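You operate a simulated robot arm through the tools that you are given. There is no shell and no other tool.

Carry out the task below with a simulated robot arm. There is one attempt and no reset: what you move stays moved.

TASK
Tip the tilter within 2 degrees of the card's angle, then switch off.
Fine: safety pin into the pin cup before the main switch goes on, back into its socket once it is off.

Only the result counts: the job must be done as asked and must still hold three seconds after the hand-in. Knocking over, shifting, dropping, spilling or breaking anything else fails it.

THE ROBOT
A 7-joint arm with a four-finger gripper, fixed in place. Base frame: the origin is on the floor under the middle of its stand, x ahead of it, y to its left, z up. Units: mm, rad, N and s.
It reaches about 1223 mm from its shoulder. Its first joint turns from -1.204 to 3.002 rad. Payload 3.67 kg.
Tool frame: the origin (TCP) lies between the finger pads and is the grasp point; the fingertips stand 28 mm ahead of it; z points along the fingers, y is the line along which they close. The gripper opens to 112 mm; its body begins 73 mm behind the TCP.
Orientation is that of the tool frame in the base frame, as [roll, pitch, yaw] about the fixed x, y, z axes, in that order (R = Rz(yaw) Ry(pitch) Rx(roll)). With the fingers straight down and closing along the base's y, the tool's x points along the base's -x, its y along +y and its z along -z.

THE INTERFACE
- The arm moves only by the tool step_arm. Its arguments are lists of equal length, an entry for each row: "slide": the shift along the tool's x, y, z in mm, a list of three; "rot": the turn, a rotation vector about the tool's x, y, z in rad, a list of three; "gripper": the finger opening in mm, from 0 to 112. In form: {"slide": [[dx, dy, dz], ...], "rot": [[wx, wy, wz], ...], "gripper": [gripper, ...]}. A call has 1 to 20 rows; each row shifts and turns the commanded pose from where the row before left it, along the tool's axes as they then stand. A row lasts 0.2 s, in which the tool goes at most 50 mm and 0.15 rad; a call with a longer step from one row to the next is refused whole, and so is a gripper value outside its range. Where a pose cannot be reached the arm comes as near as it can. A force on the tool above 80 N (or 10 N above the force at the start of the call, whichever is more), or a blocked arm, ends the call early, and 0.2 s more pass. The fingers move at their own pace (about 102.5 mm/s each) and stop on an object; they squeeze with about 31 N. The grip force told is the motor's: it shows also when the fingers shut on nothing. Time passes only in rows, and 0.2 s behind the last, so rows that do not move let the fingers close. The reply holds the time, the measured pose of the TCP, the force on the tool along the base axes, the opening and the grip force, in the units named above and with some noise, with the torque about the TCP (base axes, N m) and any sound that the robot's microphone picked up.
- Cameras (640 x 400 px; columns grow to the right, rows downward): "scene" is fixed at [51.8, -499.3, 1274.1]; the picture's right is [0.41, -0.91, 0.00], its down [-0.44, -0.20, -0.88] and it looks along [0.80, 0.36, -0.48] (base axes); focal length 309 px, centre (320, 200). "wrist" rides on the gripper at [60, -18, -104] in the tool frame; the picture's right is [0.29, 0.96, 0.00], its down [-0.80, 0.24, -0.55] and it looks along [-0.53, 0.16, 0.83] (tool axes); focal length 234 px, centre (320, 200). There is no depth. A picture from a camera that has moved, and an enlarged one, comes with that camera's place and axes in the base frame and with its lens.
- get_image(camera): a new picture of that camera. It takes no simulated time.
- lift_body(by): slides the trunk up (or, below 0, down) by that many mm; the arm rides with it, the base frame stays. It gives what a move gives, with no picture.
- inspect(camera, box): a new picture of the part [left, top, right, bottom] of that camera's present view, enlarged. It takes no simulated time.
- sign_off(): hands the job in; it is judged then, once.

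Nothing tells you positions but the pictures and the camera data. Unless the task says otherwise, let go and move clear before handing in.

The tools are called after "Request:" as a command line: name --argument value ..., lists and objects as JSON in quotes. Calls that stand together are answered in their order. step_arm: Moves the arm, as the interface text tells. Its arguments: {"type":"object","properties":{"slide":{"type":"array","items":{"type":"array","items":{"type":"number"}}},"rot":{"type":"array","items":{"type":"array","items":{"type":"number"}}},"gripper":{"type":"array","items":{"type":"number"}}},"required":["slide","rot","gripper"]} The other tools are called the same way: lift_body (by) moves the trunk up or down; get_image (camera) takes a picture; inspect (camera, box) takes an enlarged picture of a part of a camera's view; sign_off () hands the job in.

At the start:

```text
time: 0.0
tool_pos: [651.2, 158.5, 1046.4]
tcp_rot: [-3.141, 0.0, -3.139]
ft_force: [0.2, -0.5, -0.1]
moment: [-0.02, 0.01, 0.02]
finger_gap: 112.1
finger_force: 0.0
trunk travel left (down, up): [-425.0, 415.0]
```

scene: 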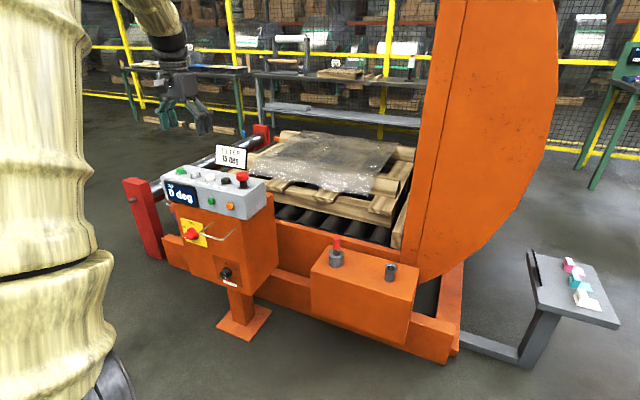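
wrist: 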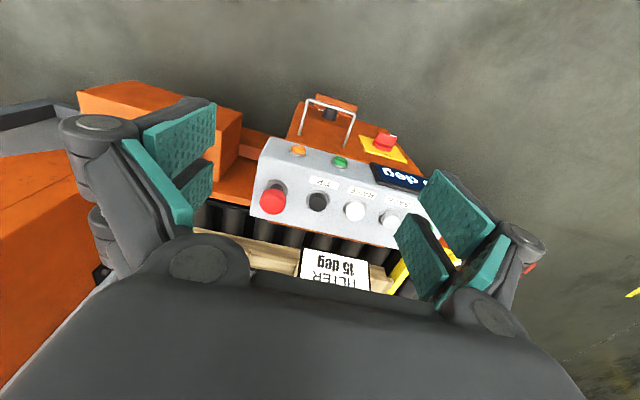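

I see an orange pallet tilter with a control console, a yellow/red main switch, a red safety pin in a socket on an orange box, and a second cup. The card seems to read "TILTER 15 deg" or similar, so I'll look closer before moving.

Request:
inspect --camera "scene" --box '[150, 130, 290, 218]'

Request:
inspect --camera "scene" --box '[160, 200, 280, 300]'

Request:
inspect --camera "scene" --box '[300, 220, 430, 300]'

Request:
inspect --camera "wrist" --box '[240, 80, 460, 290]'

```text
4.55 times, centred on (220, 174) of scene
camera zoom: at [51.8, -499.3, 1274.1], right [0.41, -0.91, 0.0], down [-0.44, -0.2, -0.88], along [0.8, 0.36, -0.48], focal length 1405 px, centre (774, 318)
```

zoom: 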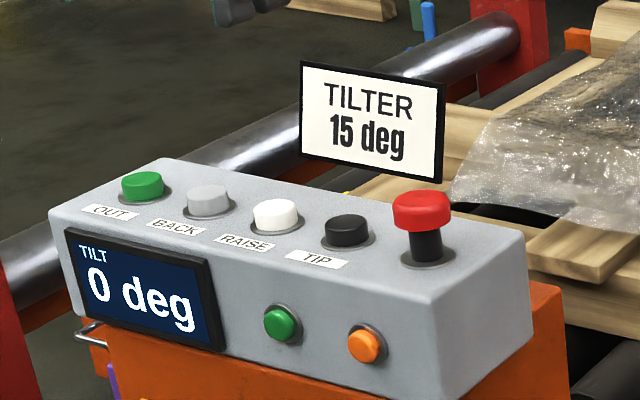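

```text
4.00 times, centred on (220, 250) of scene
camera zoom: at [51.8, -499.3, 1274.1], right [0.41, -0.91, 0.0], down [-0.44, -0.2, -0.88], along [0.8, 0.36, -0.48], focal length 1236 px, centre (720, 0)
```

zoom: 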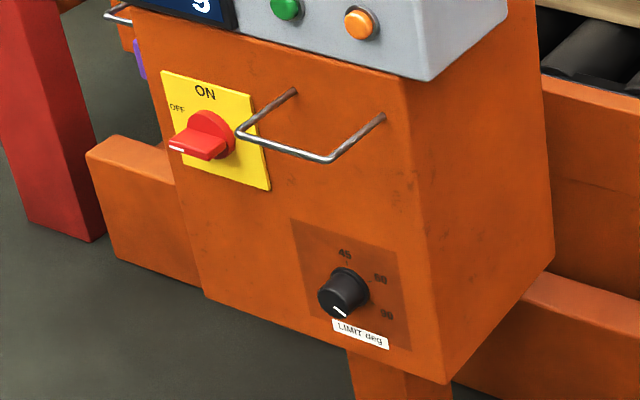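

```text
4.92 times, centred on (365, 260) of scene
camera zoom: at [51.8, -499.3, 1274.1], right [0.41, -0.91, 0.0], down [-0.44, -0.2, -0.88], along [0.8, 0.36, -0.48], focal length 1522 px, centre (98, -95)
```

zoom: 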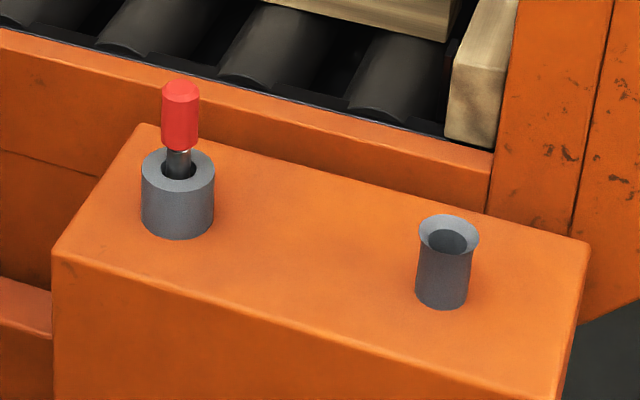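

```text
1.90 times, centred on (350, 185) of wrist
camera zoom: at [590.5, 140.9, 1149.4], right [-0.29, 0.96, 0.0], down [0.8, 0.24, 0.55], along [0.53, 0.16, -0.83], focal length 446 px, centre (263, 229)
```

zoom: 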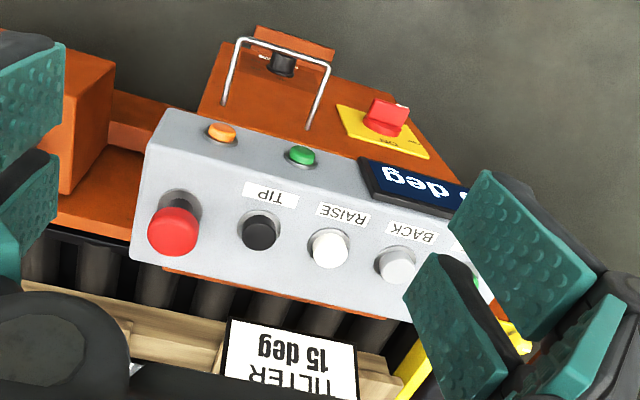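

The card reads "TILTER 15 deg" and the display shows 0 deg. The switch on the front face is at OFF, and the pin stands in the left socket with an empty cup to its right. I'll pull the arm back and tilt the wrist camera for a close view of the console front.

Request:
step_arm --slide '[[50, 0, 0], [50, 0, 0], [50, 0, 0], [50, 0, 0], [50, 0, 0], [0, 0, 50], [0, 0, 50], [0, 0, 50], [0, 0, 0], [0, 0, 0], [0, 0, 0], [0, 0, 0]]' --rot '[[0, 0, 0], [0, 0, 0], [0, 0, 0], [0, 0, 0], [0, 0, 0], [0, 0, 0], [0, 0, 0], [0, 0, 0], [0, -0.15, 0], [0, -0.15, 0], [0, -0.15, 0], [0, -0.15, 0]]' --gripper '[112, 112, 112, 112, 112, 112, 112, 112, 112, 112, 112, 112]'

Request:
get_image --camera "wrist"

Request:
get_image --camera "scene"

```text
time: 2.6
tool_pos: [400.5, 159.7, 897.2]
tcp_rot: [3.127, 0.594, 3.132]
ft_force: [0.1, -1.1, -0.3]
moment: [0.02, -0.03, 0.02]
finger_gap: 111.9
finger_force: 0.0
trunk travel left (down, up): [-425.0, 415.0]
```

```text
taken
camera wrist: at [292.4, 140.7, 949.8], right [-0.24, 0.96, -0.15], down [0.35, 0.23, 0.91], along [0.91, 0.16, -0.39], focal length 234 px, centre (320, 200)
```

wrist: 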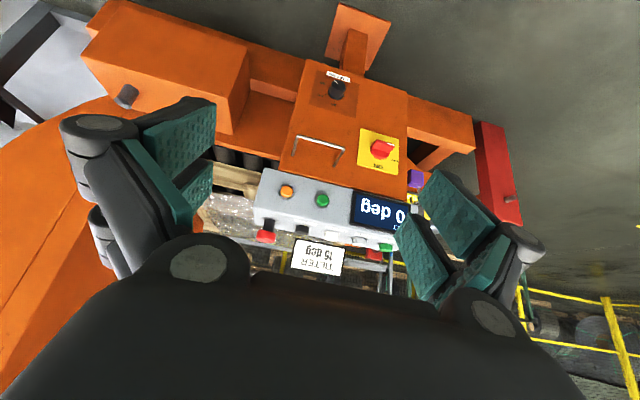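

```text
taken
```

scene: 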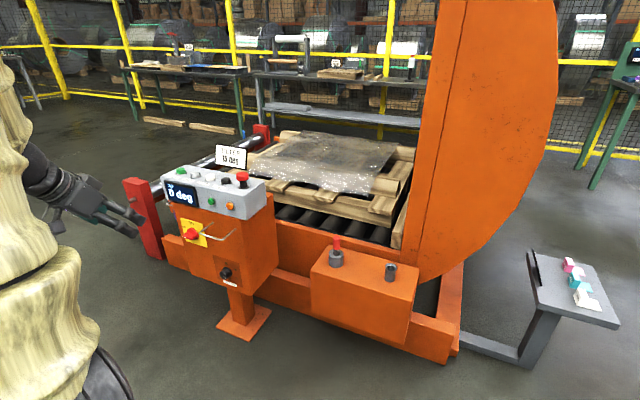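

Request:
inspect --camera "wrist" --box '[245, 40, 435, 165]'

Request:
inspect --camera "wrist" --box '[240, 155, 430, 280]'

Request:
inspect --camera "wrist" --box '[345, 120, 415, 180]'

Request:
inspect --camera "wrist" --box '[300, 60, 375, 125]'

```text
3.20 times, centred on (340, 102) of wrist
camera zoom: at [292.4, 140.7, 949.8], right [-0.24, 0.96, -0.15], down [0.35, 0.23, 0.91], along [0.91, 0.16, -0.39], focal length 749 px, centre (256, 512)
```

zoom: 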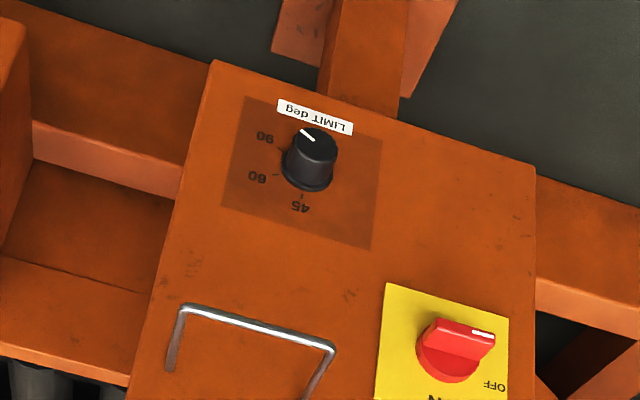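

```text
3.20 times, centred on (335, 218) of wrist
camera zoom: at [292.4, 140.7, 949.8], right [-0.24, 0.96, -0.15], down [0.35, 0.23, 0.91], along [0.91, 0.16, -0.39], focal length 749 px, centre (272, 144)
```

zoom: 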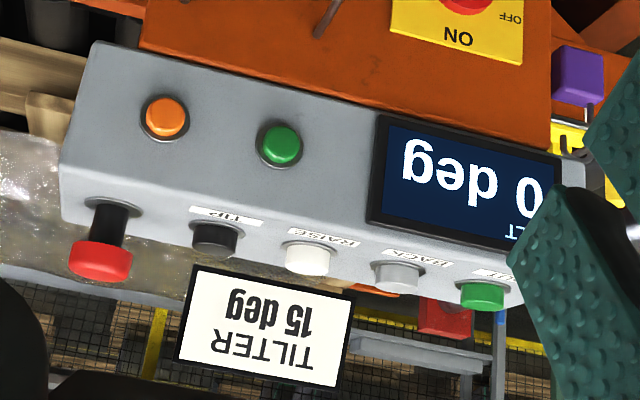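

```text
6.67 times, centred on (380, 150) of wrist
camera zoom: at [292.4, 140.7, 949.8], right [-0.24, 0.96, -0.15], down [0.35, 0.23, 0.91], along [0.91, 0.16, -0.39], focal length 1561 px, centre (-80, 533)
```

zoom: 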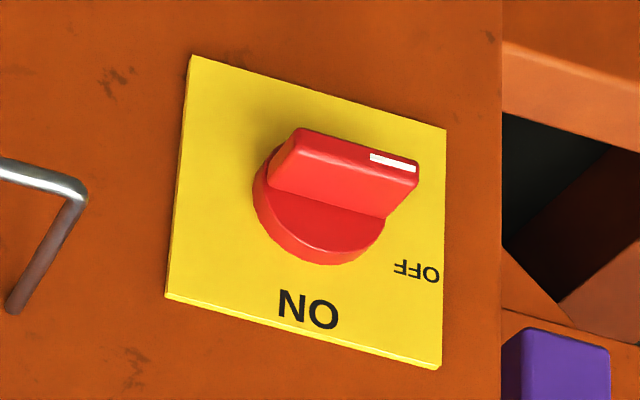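

```text
6.15 times, centred on (338, 92) of wrist
camera zoom: at [292.4, 140.7, 949.8], right [-0.24, 0.96, -0.15], down [0.35, 0.23, 0.91], along [0.91, 0.16, -0.39], focal length 1441 px, centre (212, 862)
```

zoom: 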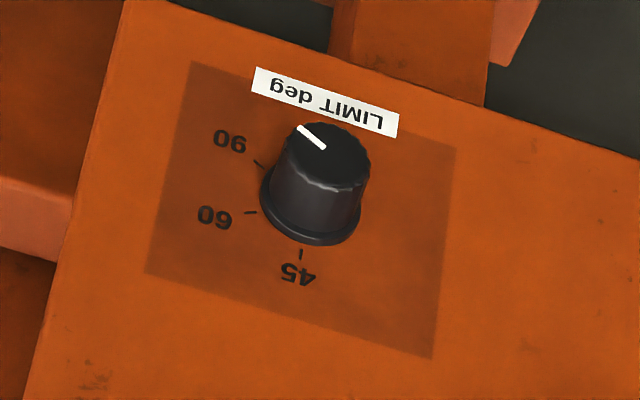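

The limit dial points at 90, so it doesn't affect a 15° tilt. There is a purple object with a metal loop on the left side of the console, so I'll look closer at it and the rest of the surroundings.

Request:
inspect --camera "scene" --box '[110, 165, 200, 225]'

Request:
inspect --camera "wrist" --box '[380, 150, 450, 215]'

Request:
inspect --camera "scene" --box '[510, 230, 630, 340]'

Request:
inspect --camera "scene" --box '[240, 110, 440, 260]'

```text
6.67 times, centred on (155, 195) of scene
camera zoom: at [51.8, -499.3, 1274.1], right [0.41, -0.91, 0.0], down [-0.44, -0.2, -0.88], along [0.8, 0.36, -0.48], focal length 2061 px, centre (1420, 233)
```

zoom: 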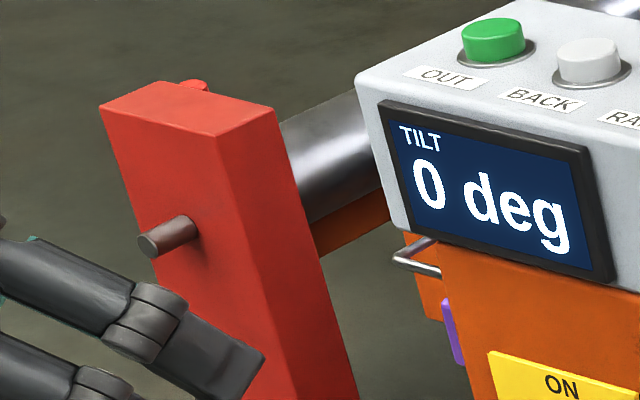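

```text
6.15 times, centred on (415, 182) of wrist
camera zoom: at [292.4, 140.7, 949.8], right [-0.24, 0.96, -0.15], down [0.35, 0.23, 0.91], along [0.91, 0.16, -0.39], focal length 1441 px, centre (-265, 308)
```

zoom: 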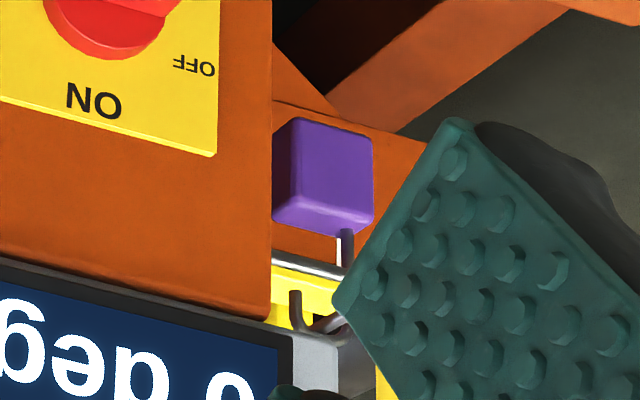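

```text
3.64 times, centred on (570, 285) of scene
camera zoom: at [51.8, -499.3, 1274.1], right [0.41, -0.91, 0.0], down [-0.44, -0.2, -0.88], along [0.8, 0.36, -0.48], focal length 1124 px, centre (-589, -109)
```

zoom: 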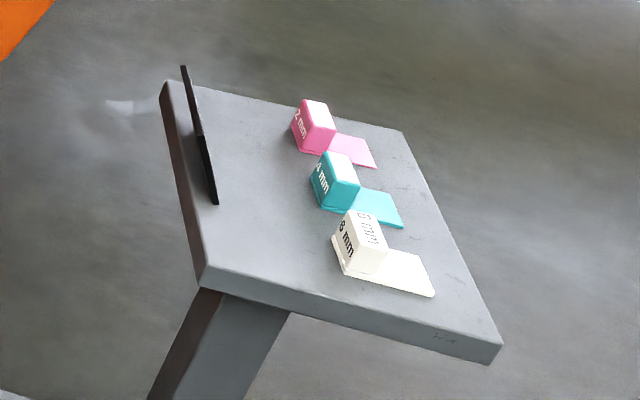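

```text
2.67 times, centred on (340, 185) of scene
camera zoom: at [51.8, -499.3, 1274.1], right [0.41, -0.91, 0.0], down [-0.44, -0.2, -0.88], along [0.8, 0.36, -0.48], focal length 824 px, centre (267, 240)
```

zoom: 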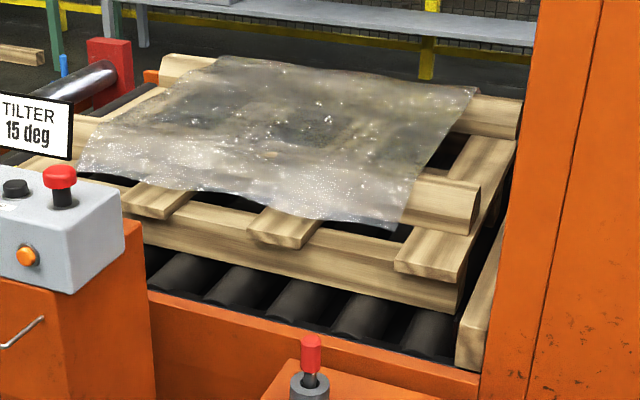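

Those extras (shims, padlock, limit dial) don't seem to be part of this job. Next I'll move the wrist camera over the pin box to see the pin, socket and cup.

Request:
step_arm --slide '[[0, 0, 0], [0, 0, 0], [0, 0, 0], [0, 0, 0], [0, -50, -25], [0, -50, -25], [0, -50, -25], [0, -50, -25], [0, -50, 0], [0, -50, 0], [0, -50, 0], [0, -50, 0], [-50, -40, 0], [-50, 0, 0], [-50, 0, 0], [-50, 0, 0]]' --rot '[[0, 0.15, 0], [0, 0.15, 0], [0, 0.15, 0], [0, 0.145, 0], [0, 0, 0], [0, 0, 0], [0, 0, 0], [0, 0, 0], [0, 0, 0], [0, 0, 0], [0, 0, 0], [0, 0, 0], [0, 0, 0], [0, 0, 0], [0, 0, 0], [0, 0, 0]]' --gripper '[112, 112, 112, 112, 112, 112, 112, 112, 112, 112, 112, 112, 112, 112, 112, 112]'

Request:
get_image --camera "wrist"

Request:
get_image --camera "scene"

```text
refused: row 5 steps farther than a row can; nothing moved
```

```text
taken
camera wrist: at [292.4, 140.7, 949.8], right [-0.24, 0.96, -0.15], down [0.35, 0.23, 0.91], along [0.91, 0.16, -0.39], focal length 234 px, centre (320, 200)
```

wrist: 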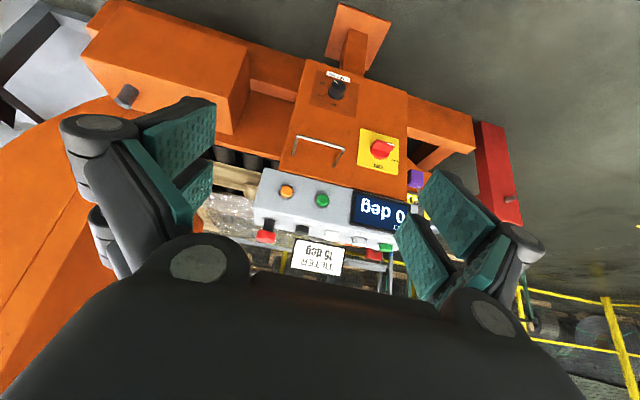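

```text
taken
```

scene: 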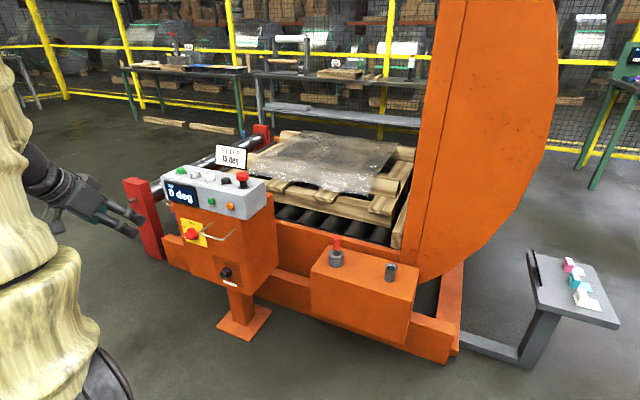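

That call was refused because one row's step was over 50 mm, and nothing moved. I'll resend it with shorter steps.

Request:
step_arm --slide '[[0, 0, 0], [0, 0, 0], [0, 0, 0], [0, 0, 0], [0, -43, -25], [0, -43, -25], [0, -43, -25], [0, -43, -25], [0, -49, 0], [0, -49, 0], [0, -49, 0], [0, -49, 0], [0, -49, 0], [0, -20, 0], [-49, 0, 0], [-49, 0, 0], [-49, 0, 0], [-49, 0, 0]]' --rot '[[0, 0.149, 0], [0, 0.149, 0], [0, 0.149, 0], [0, 0.145, 0], [0, 0, 0], [0, 0, 0], [0, 0, 0], [0, 0, 0], [0, 0, 0], [0, 0, 0], [0, 0, 0], [0, 0, 0], [0, 0, 0], [0, 0, 0], [0, 0, 0], [0, 0, 0], [0, 0, 0], [0, 0, 0]]' --gripper '[112, 112, 112, 112, 112, 112, 112, 112, 112, 112, 112, 112, 112, 112, 112, 112, 112, 112]'

Request:
get_image --camera "wrist"

Request:
get_image --camera "scene"

```text
time: 6.4
tool_pos: [600.5, -277.3, 997.3]
tcp_rot: [3.141, 0.007, -3.141]
ft_force: [0.5, 0.0, 0.4]
moment: [0.0, 0.01, 0.01]
finger_gap: 111.9
finger_force: 0.1
trunk travel left (down, up): [-425.0, 415.0]
```

```text
taken
camera wrist: at [539.1, -295.2, 1100.3], right [-0.29, 0.96, 0.0], down [0.79, 0.24, 0.56], along [0.54, 0.16, -0.83], focal length 234 px, centre (320, 200)
```

wrist: 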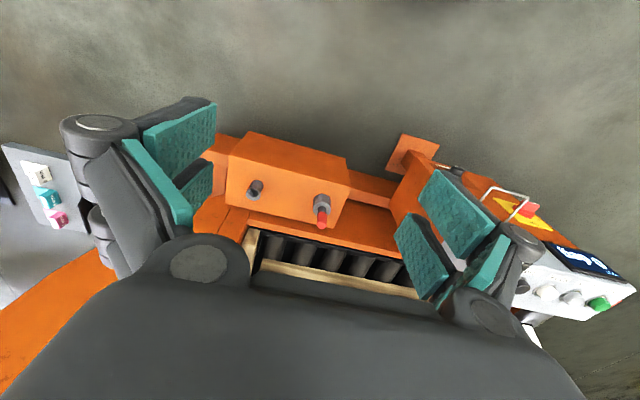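

```text
taken
```

scene: 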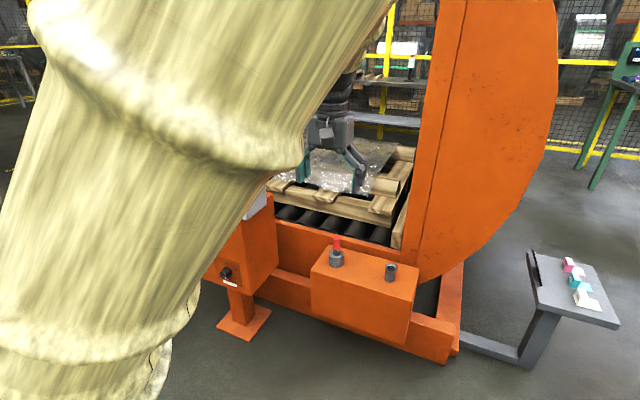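

Request:
inspect --camera "wrist" --box '[210, 120, 370, 250]'

Request:
inspect --camera "scene" --box '[300, 220, 430, 300]'

```text
3.08 times, centred on (290, 185) of wrist
camera zoom: at [539.1, -295.2, 1100.3], right [-0.29, 0.96, 0.0], down [0.79, 0.24, 0.56], along [0.54, 0.16, -0.83], focal length 720 px, centre (412, 246)
```

zoom: 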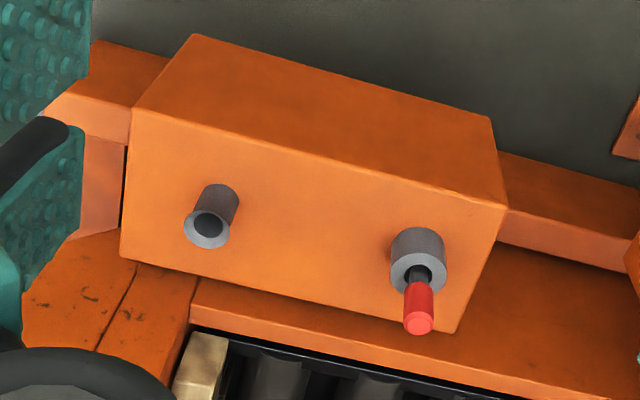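

```text
4.92 times, centred on (365, 260) of scene
camera zoom: at [51.8, -499.3, 1274.1], right [0.41, -0.91, 0.0], down [-0.44, -0.2, -0.88], along [0.8, 0.36, -0.48], focal length 1522 px, centre (98, -95)
```

zoom: 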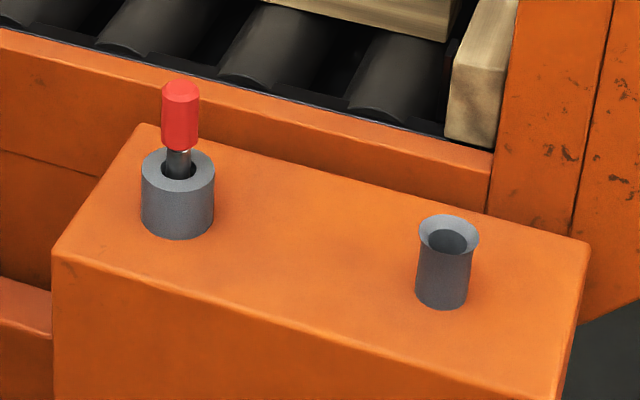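

I take the pin top to be near (933, -171, 610), the cup rim near (940, -376, 534), the switch plate centre near (755, 354, 580) and the TIP button near (808, 202, 808). Next I'll move above the pin to line up.

Request:
step_arm --slide '[[-45, 15, 0], [-45, 15, 0], [-45, 15, 0], [-45, 15, 0], [-45, 15, 0], [-45, 15, 0], [-45, 13, 0], [0, 0, 45], [0, 0, 45], [0, 0, 45], [0, 0, 45], [0, 0, 0]]' --rot '[[0, 0, 0], [0, 0, 0], [0, 0, 0], [0, 0, 0], [0, 0, 0], [0, 0, 0], [0, 0, 0], [0, 0, 0], [0, 0, 0], [0, 0, 0], [0, 0, 0], [0, 0, 0]]' --gripper '[112, 112, 112, 112, 112, 112, 112, 112, 112, 112, 112, 112]'

Request:
get_image --camera "wrist"

Request:
get_image --camera "scene"

```text
time: 9.0
tool_pos: [912.6, -174.5, 818.7]
tcp_rot: [3.141, 0.009, -3.141]
ft_force: [-0.5, 0.3, 0.5]
moment: [-0.03, 0.01, 0.0]
finger_gap: 111.9
finger_force: 0.1
trunk travel left (down, up): [-425.0, 415.0]
```

```text
taken
camera wrist: at [851.0, -192.5, 921.3], right [-0.29, 0.96, 0.0], down [0.79, 0.24, 0.56], along [0.54, 0.16, -0.83], focal length 234 px, centre (320, 200)
```

wrist: 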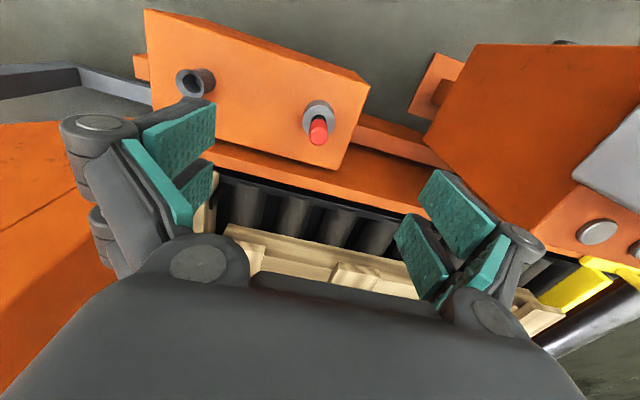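

```text
taken
```

scene: 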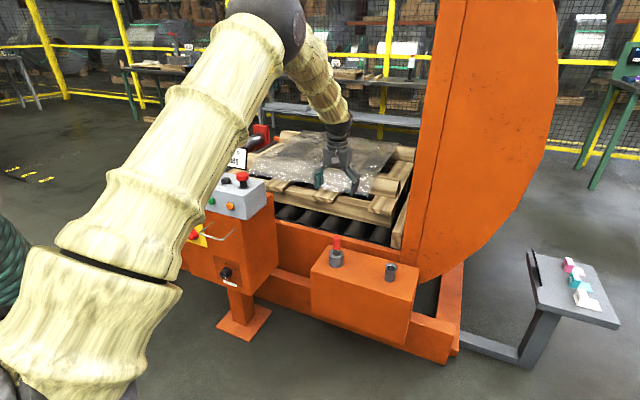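

Request:
inspect --camera "wrist" --box '[160, 55, 380, 175]'

Request:
inspect --camera "wrist" --box '[280, 85, 360, 155]'

Request:
inspect --camera "scene" --box '[290, 110, 420, 290]'

```text
2.91 times, centred on (270, 115) of wrist
camera zoom: at [851.0, -192.5, 921.3], right [-0.29, 0.96, 0.0], down [0.79, 0.24, 0.56], along [0.54, 0.16, -0.83], focal length 681 px, centre (466, 447)
```

zoom: 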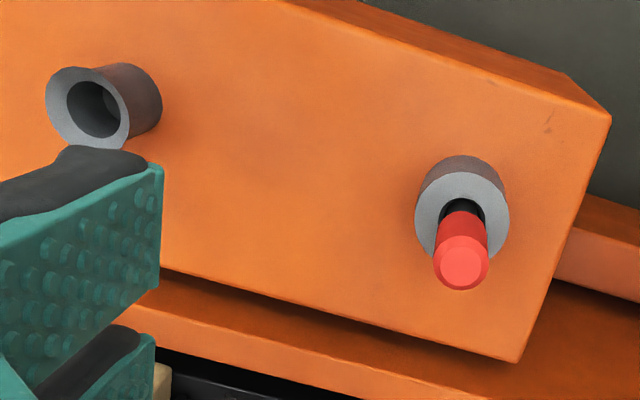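

```text
5.71 times, centred on (320, 120) of wrist
camera zoom: at [851.0, -192.5, 921.3], right [-0.29, 0.96, 0.0], down [0.79, 0.24, 0.56], along [0.54, 0.16, -0.83], focal length 1338 px, centre (320, 657)
```

zoom: 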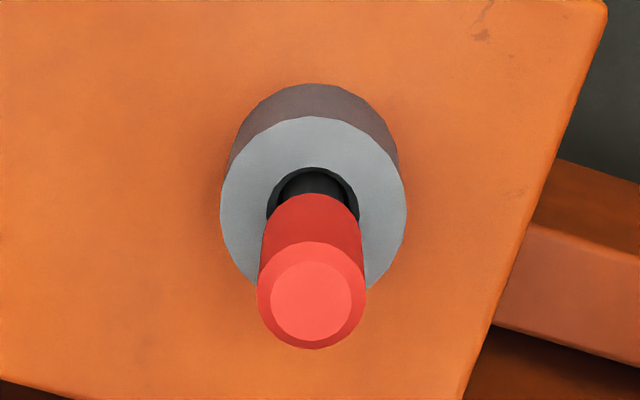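

```text
2.22 times, centred on (355, 200) of scene
camera zoom: at [51.8, -499.3, 1274.1], right [0.41, -0.91, 0.0], down [-0.44, -0.2, -0.88], along [0.8, 0.36, -0.48], focal length 687 px, centre (242, 200)
```

zoom: 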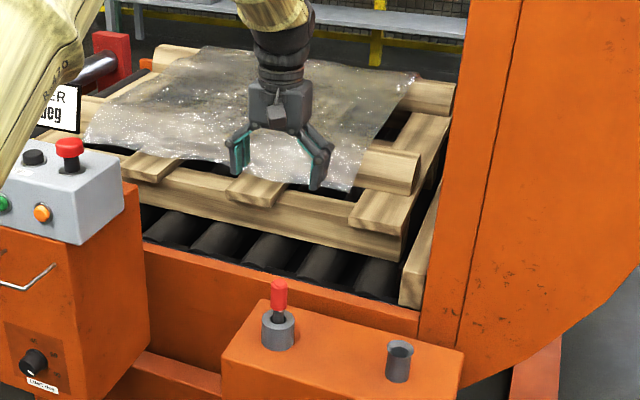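

The pin (about 29 mm wide, upright) is near (964, -160), with its red grip from z≈526 to 575. The cup is near (964, -377). I'll go to a height just above the pin and check alignment.

Request:
step_arm --slide '[[-26, 7, 0], [-26, 7, 0], [0, 0, 40], [0, 0, 40], [0, 0, 40], [0, 0, 38], [0, 0, 0]]' --rot '[[0, 0.009, 0], [0, 0, 0], [0, 0, 0], [0, 0, 0], [0, 0, 0], [0, 0, 0], [0, 0, 0]]' --gripper '[112, 112, 112, 112, 112, 112, 112]'

Request:
get_image --camera "wrist"

Request:
inspect --camera "wrist" --box '[270, 90, 370, 190]'

Request:
inspect --camera "scene" --box '[290, 150, 420, 290]'

```text
time: 10.6
tool_pos: [964.7, -159.4, 662.8]
tcp_rot: [-3.14, -0.002, -3.139]
ft_force: [-0.6, -0.3, -0.7]
moment: [-0.02, -0.02, 0.0]
finger_gap: 112.1
finger_force: 0.0
trunk travel left (down, up): [-425.0, 415.0]
```

```text
taken
camera wrist: at [904.1, -178.0, 766.5], right [-0.29, 0.96, 0.0], down [0.8, 0.24, 0.55], along [0.53, 0.16, -0.83], focal length 234 px, centre (320, 200)
```

wrist: 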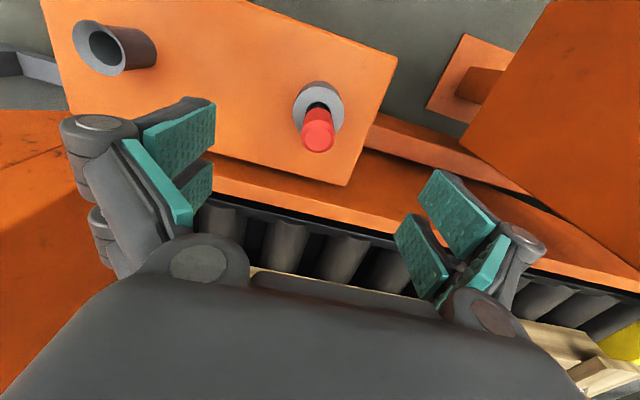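

```text
4.00 times, centred on (320, 140) of wrist
camera zoom: at [904.1, -178.0, 766.5], right [-0.29, 0.96, 0.0], down [0.8, 0.24, 0.55], along [0.53, 0.16, -0.83], focal length 937 px, centre (320, 440)
```

zoom: 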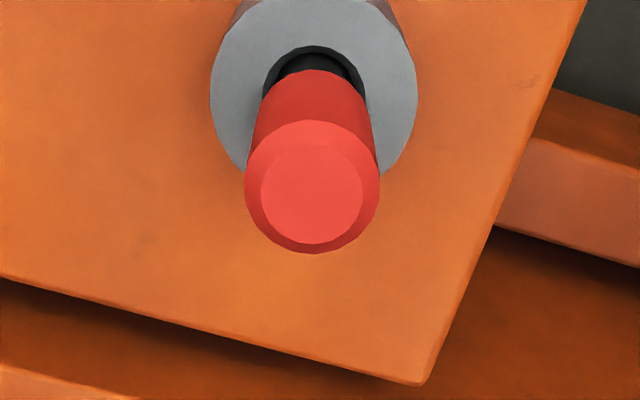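

```text
2.86 times, centred on (355, 220) of scene
camera zoom: at [51.8, -499.3, 1274.1], right [0.41, -0.91, 0.0], down [-0.44, -0.2, -0.88], along [0.8, 0.36, -0.48], focal length 883 px, centre (220, 143)
```

zoom: 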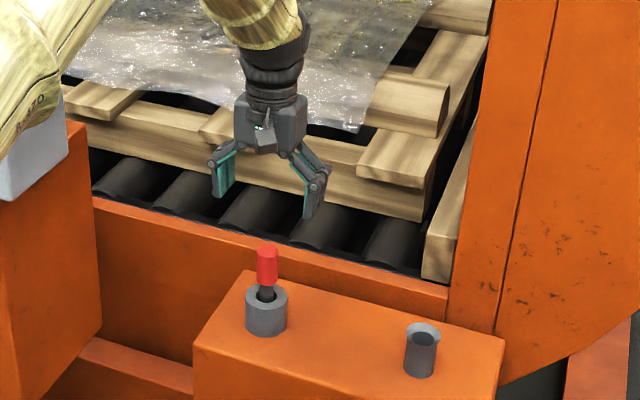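

Request:
step_arm --slide '[[-2, 0, 30], [-1, 0, 30], [0, 0, 0]]' --rot '[[0, -0.002, 0], [0, 0, 0], [0, 0, 0]]' --gripper '[112, 112, 112]'

Request:
inspect --camera "wrist" --box '[200, 90, 440, 290]'

Request:
inspect --camera "scene" --box '[290, 180, 390, 280]'

```text
time: 11.4
tool_pos: [967.3, -159.3, 603.1]
tcp_rot: [-3.141, 0.0, -3.138]
ft_force: [-0.1, 0.2, 0.1]
moment: [0.01, 0.03, 0.0]
finger_gap: 112.4
finger_force: 0.0
trunk travel left (down, up): [-425.0, 415.0]
```

```text
2.00 times, centred on (320, 190) of wrist
camera zoom: at [906.1, -177.7, 706.6], right [-0.29, 0.96, 0.0], down [0.8, 0.24, 0.55], along [0.53, 0.16, -0.83], focal length 468 px, centre (320, 220)
```

zoom: 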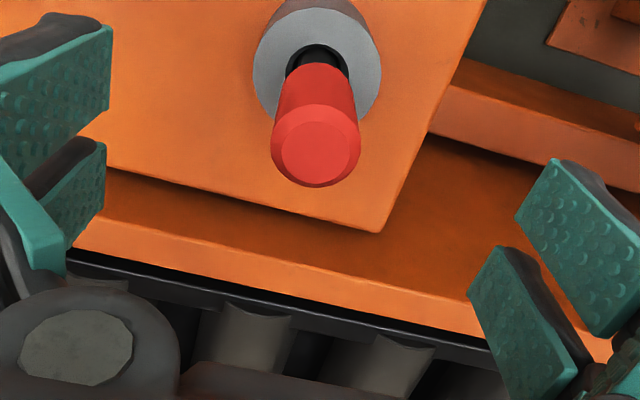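

```text
4.00 times, centred on (340, 230) of scene
camera zoom: at [51.8, -499.3, 1274.1], right [0.41, -0.91, 0.0], down [-0.44, -0.2, -0.88], along [0.8, 0.36, -0.48], focal length 1236 px, centre (240, 80)
```

zoom: 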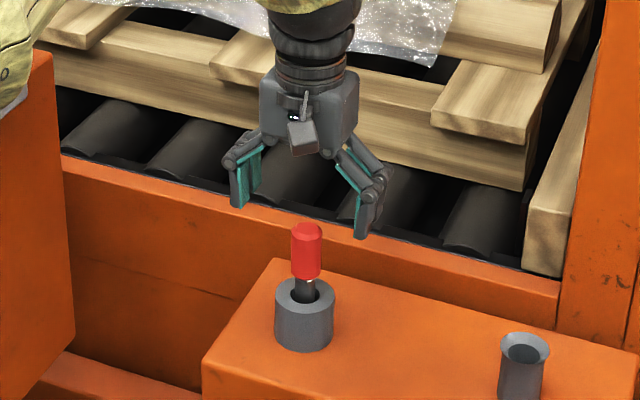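

The pin top is at about (968.7, -160.5, 568), nearly centred between the fingers. I'll lower onto the red grip and close.

Request:
step_arm --slide '[[-1.5, -1, 20], [0, 0, 20], [0, 0, 18], [0, 0, 0], [0, 0, 0], [0, 0, 0], [0, 0, 0], [0, 0, 0]]' --rot '[[0, 0, 0], [0, 0, 0], [0, 0, 0], [0, 0, 0], [0, 0, 0], [0, 0, 0], [0, 0, 0], [0, 0, 0]]' --gripper '[112, 112, 112, 112, 70, 40, 20, 20]'

Request:
get_image --camera "wrist"

Request:
inspect --camera "scene" --box '[290, 180, 390, 280]'

```text
time: 13.2
tool_pos: [967.0, -159.6, 544.2]
tcp_rot: [3.141, 0.0, -3.139]
ft_force: [2.7, 0.2, -0.3]
moment: [0.01, -0.23, 0.0]
finger_gap: 27.2
finger_force: 31.1
trunk travel left (down, up): [-425.0, 415.0]
```

```text
taken
camera wrist: at [907.4, -179.3, 648.1], right [-0.29, 0.96, 0.0], down [0.8, 0.24, 0.55], along [0.53, 0.16, -0.83], focal length 234 px, centre (320, 200)
```

wrist: 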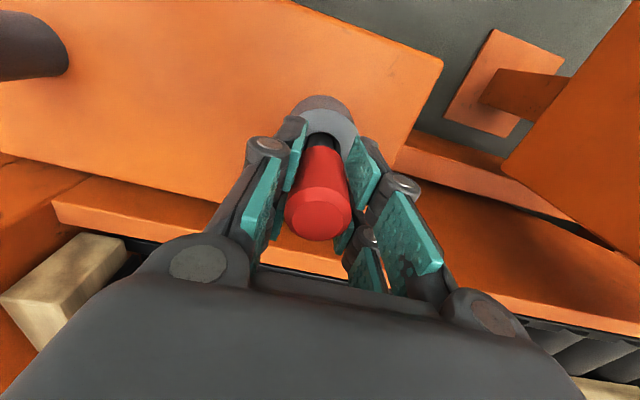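

```text
4.00 times, centred on (340, 230) of scene
camera zoom: at [51.8, -499.3, 1274.1], right [0.41, -0.91, 0.0], down [-0.44, -0.2, -0.88], along [0.8, 0.36, -0.48], focal length 1236 px, centre (240, 80)
```

zoom: 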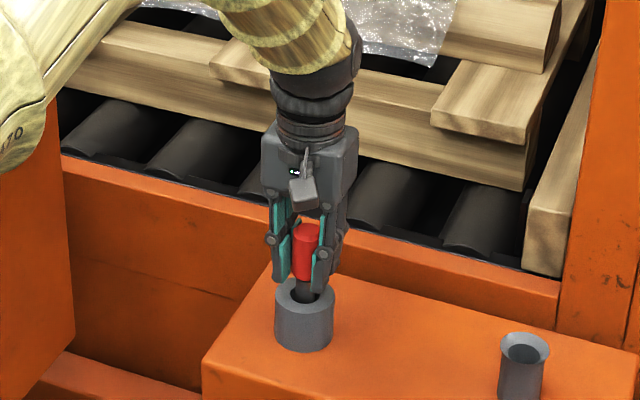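

The pin is gripped (gap 27 mm, 31 N). I'll lift it straight up in steps, watching the force.

Request:
step_arm --slide '[[0, 0, -10], [0, 0, -15], [0, 0, -20], [0, 0, -20], [0, 0, -20]]' --rot '[[0, 0, 0], [0, 0, 0], [0, 0, 0], [0, 0, 0], [0, 0, 0]]' --gripper '[20, 20, 20, 20, 20]'

Request:
get_image --camera "wrist"

Request:
inspect --camera "scene" --box '[290, 170, 410, 290]'

```text
time: 14.4
tool_pos: [968.8, -160.2, 629.2]
tcp_rot: [-3.14, -0.001, -3.14]
ft_force: [-0.4, 0.0, -3.0]
moment: [0.04, -0.01, -0.05]
finger_gap: 27.0
finger_force: 31.1
trunk travel left (down, up): [-425.0, 415.0]
```

```text
taken
camera wrist: at [908.8, -179.0, 732.7], right [-0.29, 0.96, 0.0], down [0.8, 0.24, 0.55], along [0.53, 0.16, -0.83], focal length 234 px, centre (320, 200)
```

wrist: 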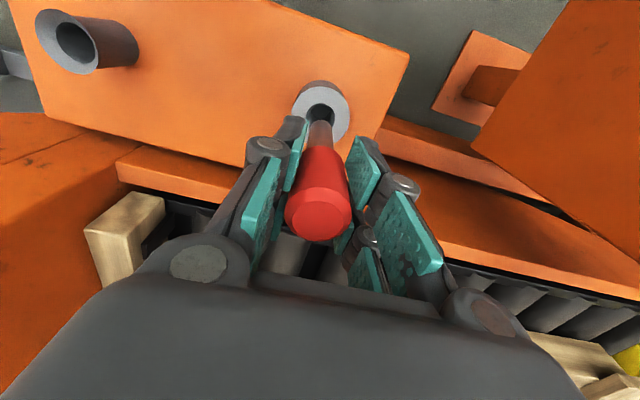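

```text
3.33 times, centred on (350, 230) of scene
camera zoom: at [51.8, -499.3, 1274.1], right [0.41, -0.91, 0.0], down [-0.44, -0.2, -0.88], along [0.8, 0.36, -0.48], focal length 1030 px, centre (220, 100)
```

zoom: 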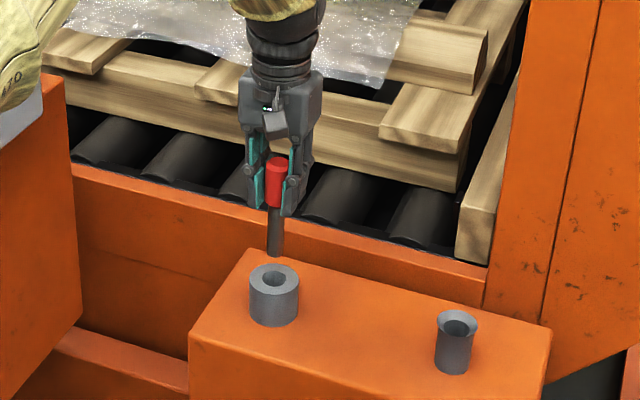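

The pin is free and hanging straight; its tip is near z≈536. I'll zoom in on the cup and socket from here to fix their positions before crossing over.

Request:
inspect --camera "wrist" --box '[20, 0, 160, 90]'

Request:
inspect --camera "wrist" --box '[270, 60, 370, 160]'

Request:
inspect --camera "scene" --box '[320, 230, 420, 300]'

```text
4.44 times, centred on (90, 45) of wrist
camera zoom: at [908.8, -179.0, 732.7], right [-0.29, 0.96, 0.0], down [0.8, 0.24, 0.55], along [0.53, 0.16, -0.83], focal length 1041 px, centre (1342, 889)
```

zoom: 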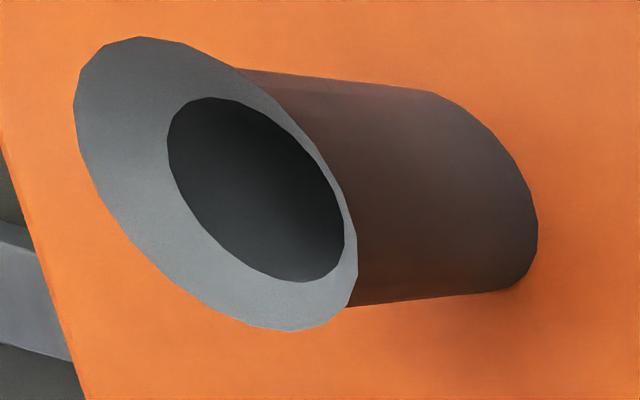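

```text
4.00 times, centred on (320, 110) of wrist
camera zoom: at [908.8, -179.0, 732.7], right [-0.29, 0.96, 0.0], down [0.8, 0.24, 0.55], along [0.53, 0.16, -0.83], focal length 937 px, centre (320, 560)
```

zoom: 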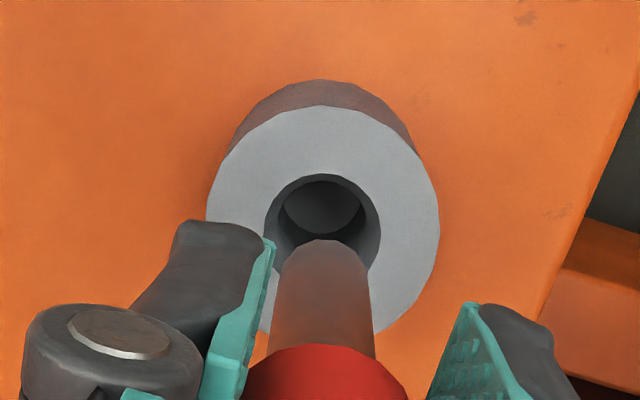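

```text
5.71 times, centred on (370, 265) of scene
camera zoom: at [51.8, -499.3, 1274.1], right [0.41, -0.91, 0.0], down [-0.44, -0.2, -0.88], along [0.8, 0.36, -0.48], focal length 1766 px, centre (34, -171)
```

zoom: 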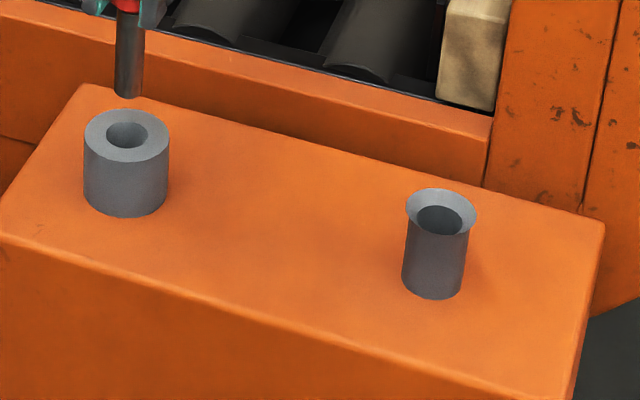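

The cup rim centre works out at about (966, -377.5, 502), agreeing between both cameras. I'll move across at this height and check alignment over the cup.

Request:
step_arm --slide '[[0, -36, -6], [0, -36, 0], [0, -36, 0], [0, -36, 0], [1, -36, 0], [1, -37, 0], [0, 0, 0]]' --rot '[[0, 0, 0], [0, 0, 0], [0, 0, 0], [0, 0, 0], [0, 0, 0], [0, 0, 0], [0, 0, 0]]' --gripper '[20, 20, 20, 20, 20, 20, 20]'

Request:
get_image --camera "wrist"

Request:
inspect --camera "wrist" --box '[270, 60, 370, 160]'

Request:
inspect --camera "scene" --box '[330, 190, 450, 290]'

```text
time: 16.0
tool_pos: [967.9, -377.8, 636.3]
tcp_rot: [-3.141, 0.001, -3.139]
ft_force: [0.0, -1.0, -3.2]
moment: [-0.01, 0.02, -0.01]
finger_gap: 26.8
finger_force: 30.8
trunk travel left (down, up): [-425.0, 415.0]
```

```text
taken
camera wrist: at [906.9, -396.0, 739.9], right [-0.29, 0.96, 0.0], down [0.8, 0.24, 0.55], along [0.53, 0.16, -0.83], focal length 234 px, centre (320, 200)
```

wrist: 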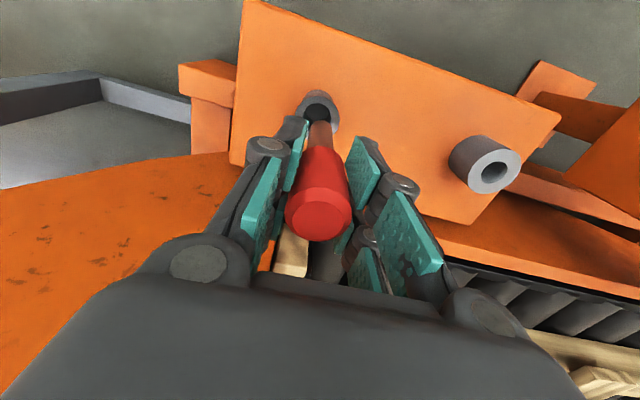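

```text
4.00 times, centred on (320, 110) of wrist
camera zoom: at [906.9, -396.0, 739.9], right [-0.29, 0.96, 0.0], down [0.8, 0.24, 0.55], along [0.53, 0.16, -0.83], focal length 937 px, centre (320, 560)
```

zoom: 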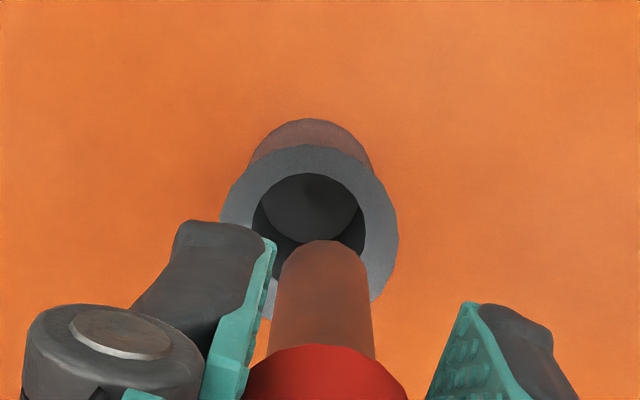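

```text
4.00 times, centred on (390, 240) of scene
camera zoom: at [51.8, -499.3, 1274.1], right [0.41, -0.91, 0.0], down [-0.44, -0.2, -0.88], along [0.8, 0.36, -0.48], focal length 1236 px, centre (40, 40)
```

zoom: 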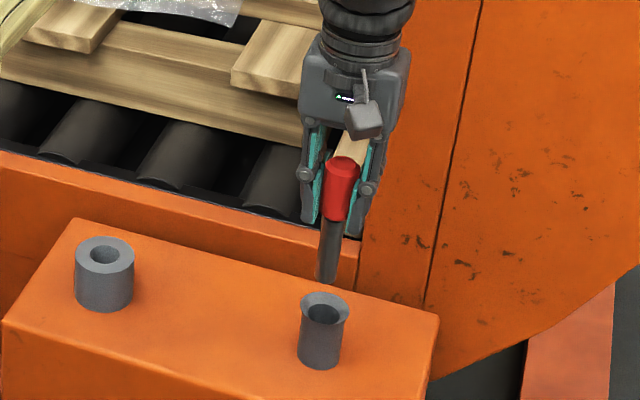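

The cup sits about 3 mm further to -y than the pin. I'll correct by (-1.5, -3.2) mm and lower the pin partway into the cup.

Request:
step_arm --slide '[[1.5, -3.2, 0], [0, 0, 15], [0, 0, 15], [0, 0, 15], [0, 0, 0]]' --rot '[[0, 0, 0], [0, 0, 0], [0, 0, 0], [0, 0, 0], [0, 0, 0]]' --gripper '[20, 20, 20, 20, 20]'

Request:
inspect --camera "wrist" --box '[270, 60, 370, 160]'

Request:
inspect --camera "scene" --box '[350, 220, 430, 290]'

```text
time: 17.2
tool_pos: [965.9, -382.1, 589.7]
tcp_rot: [-3.141, 0.001, -3.14]
ft_force: [0.3, 0.0, -3.8]
moment: [-0.01, 0.01, -0.02]
finger_gap: 27.0
finger_force: 31.2
trunk travel left (down, up): [-425.0, 415.0]
```

```text
4.00 times, centred on (320, 110) of wrist
camera zoom: at [905.0, -400.3, 692.6], right [-0.29, 0.96, 0.0], down [0.8, 0.24, 0.55], along [0.53, 0.16, -0.83], focal length 937 px, centre (320, 560)
```

zoom: 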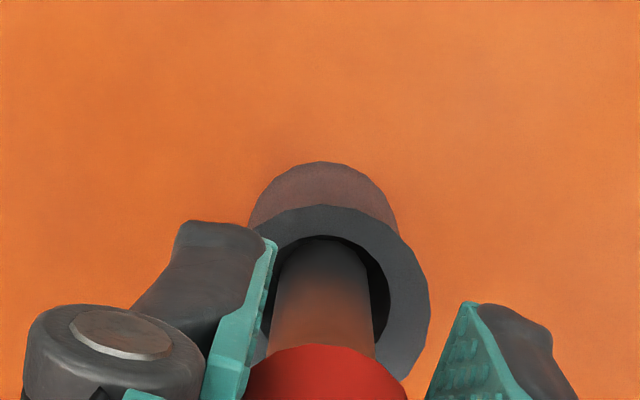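

```text
5.71 times, centred on (390, 255) of scene
camera zoom: at [51.8, -499.3, 1274.1], right [0.41, -0.91, 0.0], down [-0.44, -0.2, -0.88], along [0.8, 0.36, -0.48], focal length 1766 px, centre (-80, -114)
```

zoom: 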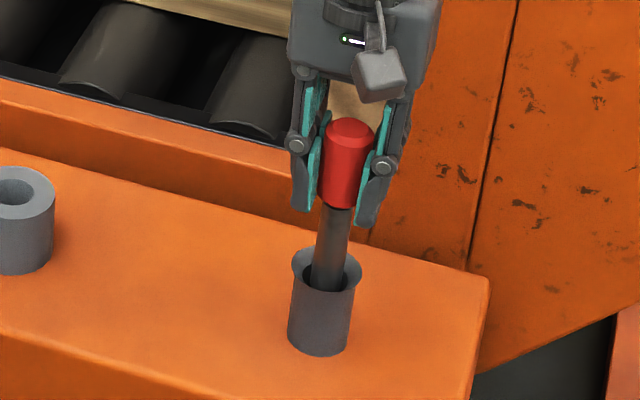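

The pin tip is inside the cup mouth and centred. I'll continue down slowly toward the floor.

Request:
step_arm --slide '[[0, 0, 8], [0, 0, 8], [0, 0, 8], [0, 0, 6], [0, 0, 0]]' --rot '[[0, 0, 0], [0, 0, 0], [0, 0, 0], [0, 0, 0], [0, 0, 0]]' --gripper '[20, 20, 20, 20, 20]'

Request:
inspect --camera "scene" --box '[350, 220, 430, 290]'

```text
time: 18.4
tool_pos: [966.7, -381.3, 559.1]
tcp_rot: [-3.141, 0.001, -3.139]
ft_force: [-0.2, 0.1, -2.4]
moment: [-0.02, -0.02, 0.01]
finger_gap: 26.7
finger_force: 31.0
trunk travel left (down, up): [-425.0, 415.0]
```

```text
5.71 times, centred on (390, 255) of scene
camera zoom: at [51.8, -499.3, 1274.1], right [0.41, -0.91, 0.0], down [-0.44, -0.2, -0.88], along [0.8, 0.36, -0.48], focal length 1766 px, centre (-80, -114)
```

zoom: 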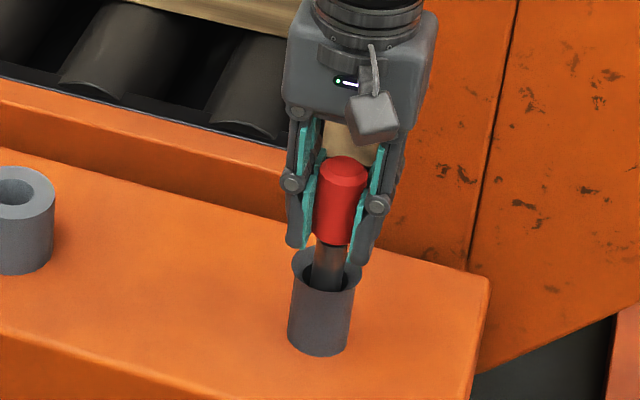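

Request:
step_arm --slide '[[0, 0, 2], [0, 0, 2], [0, 0, 1], [0, 0, 0]]' --rot '[[0, 0, 0], [0, 0, 0], [0, 0, 0], [0, 0, 0]]' --gripper '[20, 20, 20, 20]'

Request:
get_image --camera "wrist"

Request:
inspect --camera "scene" --box '[360, 235, 420, 295]'

```text
time: 19.4
tool_pos: [968.1, -381.5, 554.0]
tcp_rot: [3.14, 0.002, -3.138]
ft_force: [0.0, 0.4, -3.5]
moment: [-0.01, 0.02, 0.0]
finger_gap: 26.6
finger_force: 31.2
trunk travel left (down, up): [-425.0, 415.0]
```

```text
taken
camera wrist: at [906.0, -400.0, 657.6], right [-0.29, 0.96, 0.0], down [0.8, 0.24, 0.55], along [0.53, 0.16, -0.83], focal length 234 px, centre (320, 200)
```

wrist: 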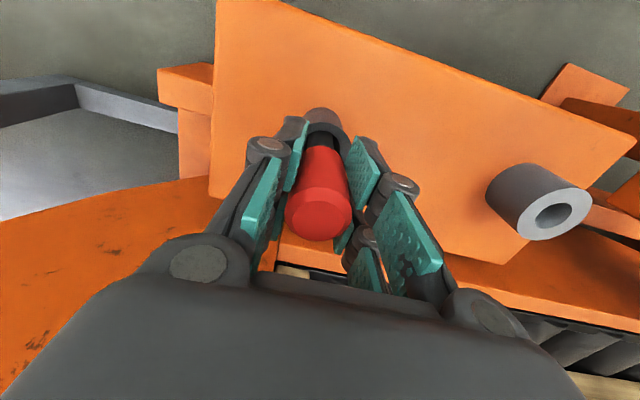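

```text
6.67 times, centred on (390, 265) of scene
camera zoom: at [51.8, -499.3, 1274.1], right [0.41, -0.91, 0.0], down [-0.44, -0.2, -0.88], along [0.8, 0.36, -0.48], focal length 2061 px, centre (-147, -233)
```

zoom: 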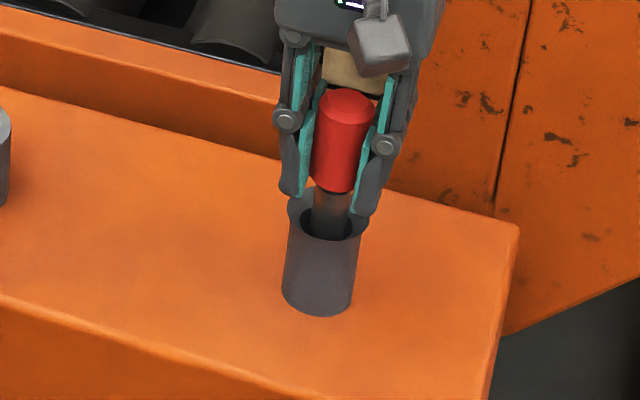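

Request:
step_arm --slide '[[0, 0, 1.5], [0, 0, 1.5], [0, 0, 0], [0, 0, 0]]' --rot '[[0, 0, 0], [0, 0, 0], [0, 0, 0], [0, 0, 0]]' --gripper '[20, 20, 20, 20]'

Request:
inspect --camera "wrist" --box '[270, 90, 370, 160]'

```text
time: 20.4
tool_pos: [966.2, -381.3, 551.4]
tcp_rot: [-3.141, 0.0, -3.139]
ft_force: [0.0, -0.7, -3.2]
moment: [0.02, -0.02, 0.0]
finger_gap: 26.6
finger_force: 31.1
trunk travel left (down, up): [-425.0, 415.0]
```

```text
5.71 times, centred on (320, 125) of wrist
camera zoom: at [905.6, -400.2, 654.7], right [-0.29, 0.96, 0.0], down [0.8, 0.24, 0.55], along [0.53, 0.16, -0.83], focal length 1338 px, centre (320, 629)
```

zoom: 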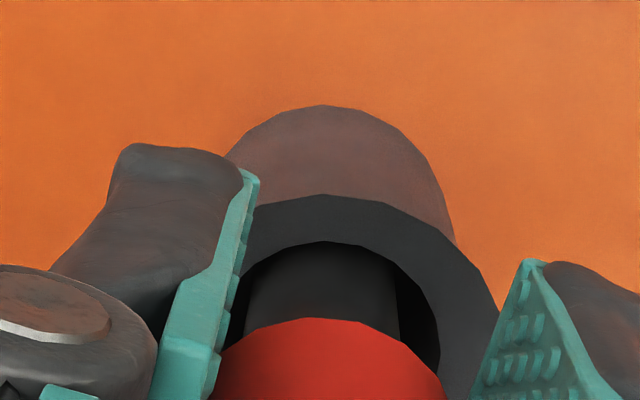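

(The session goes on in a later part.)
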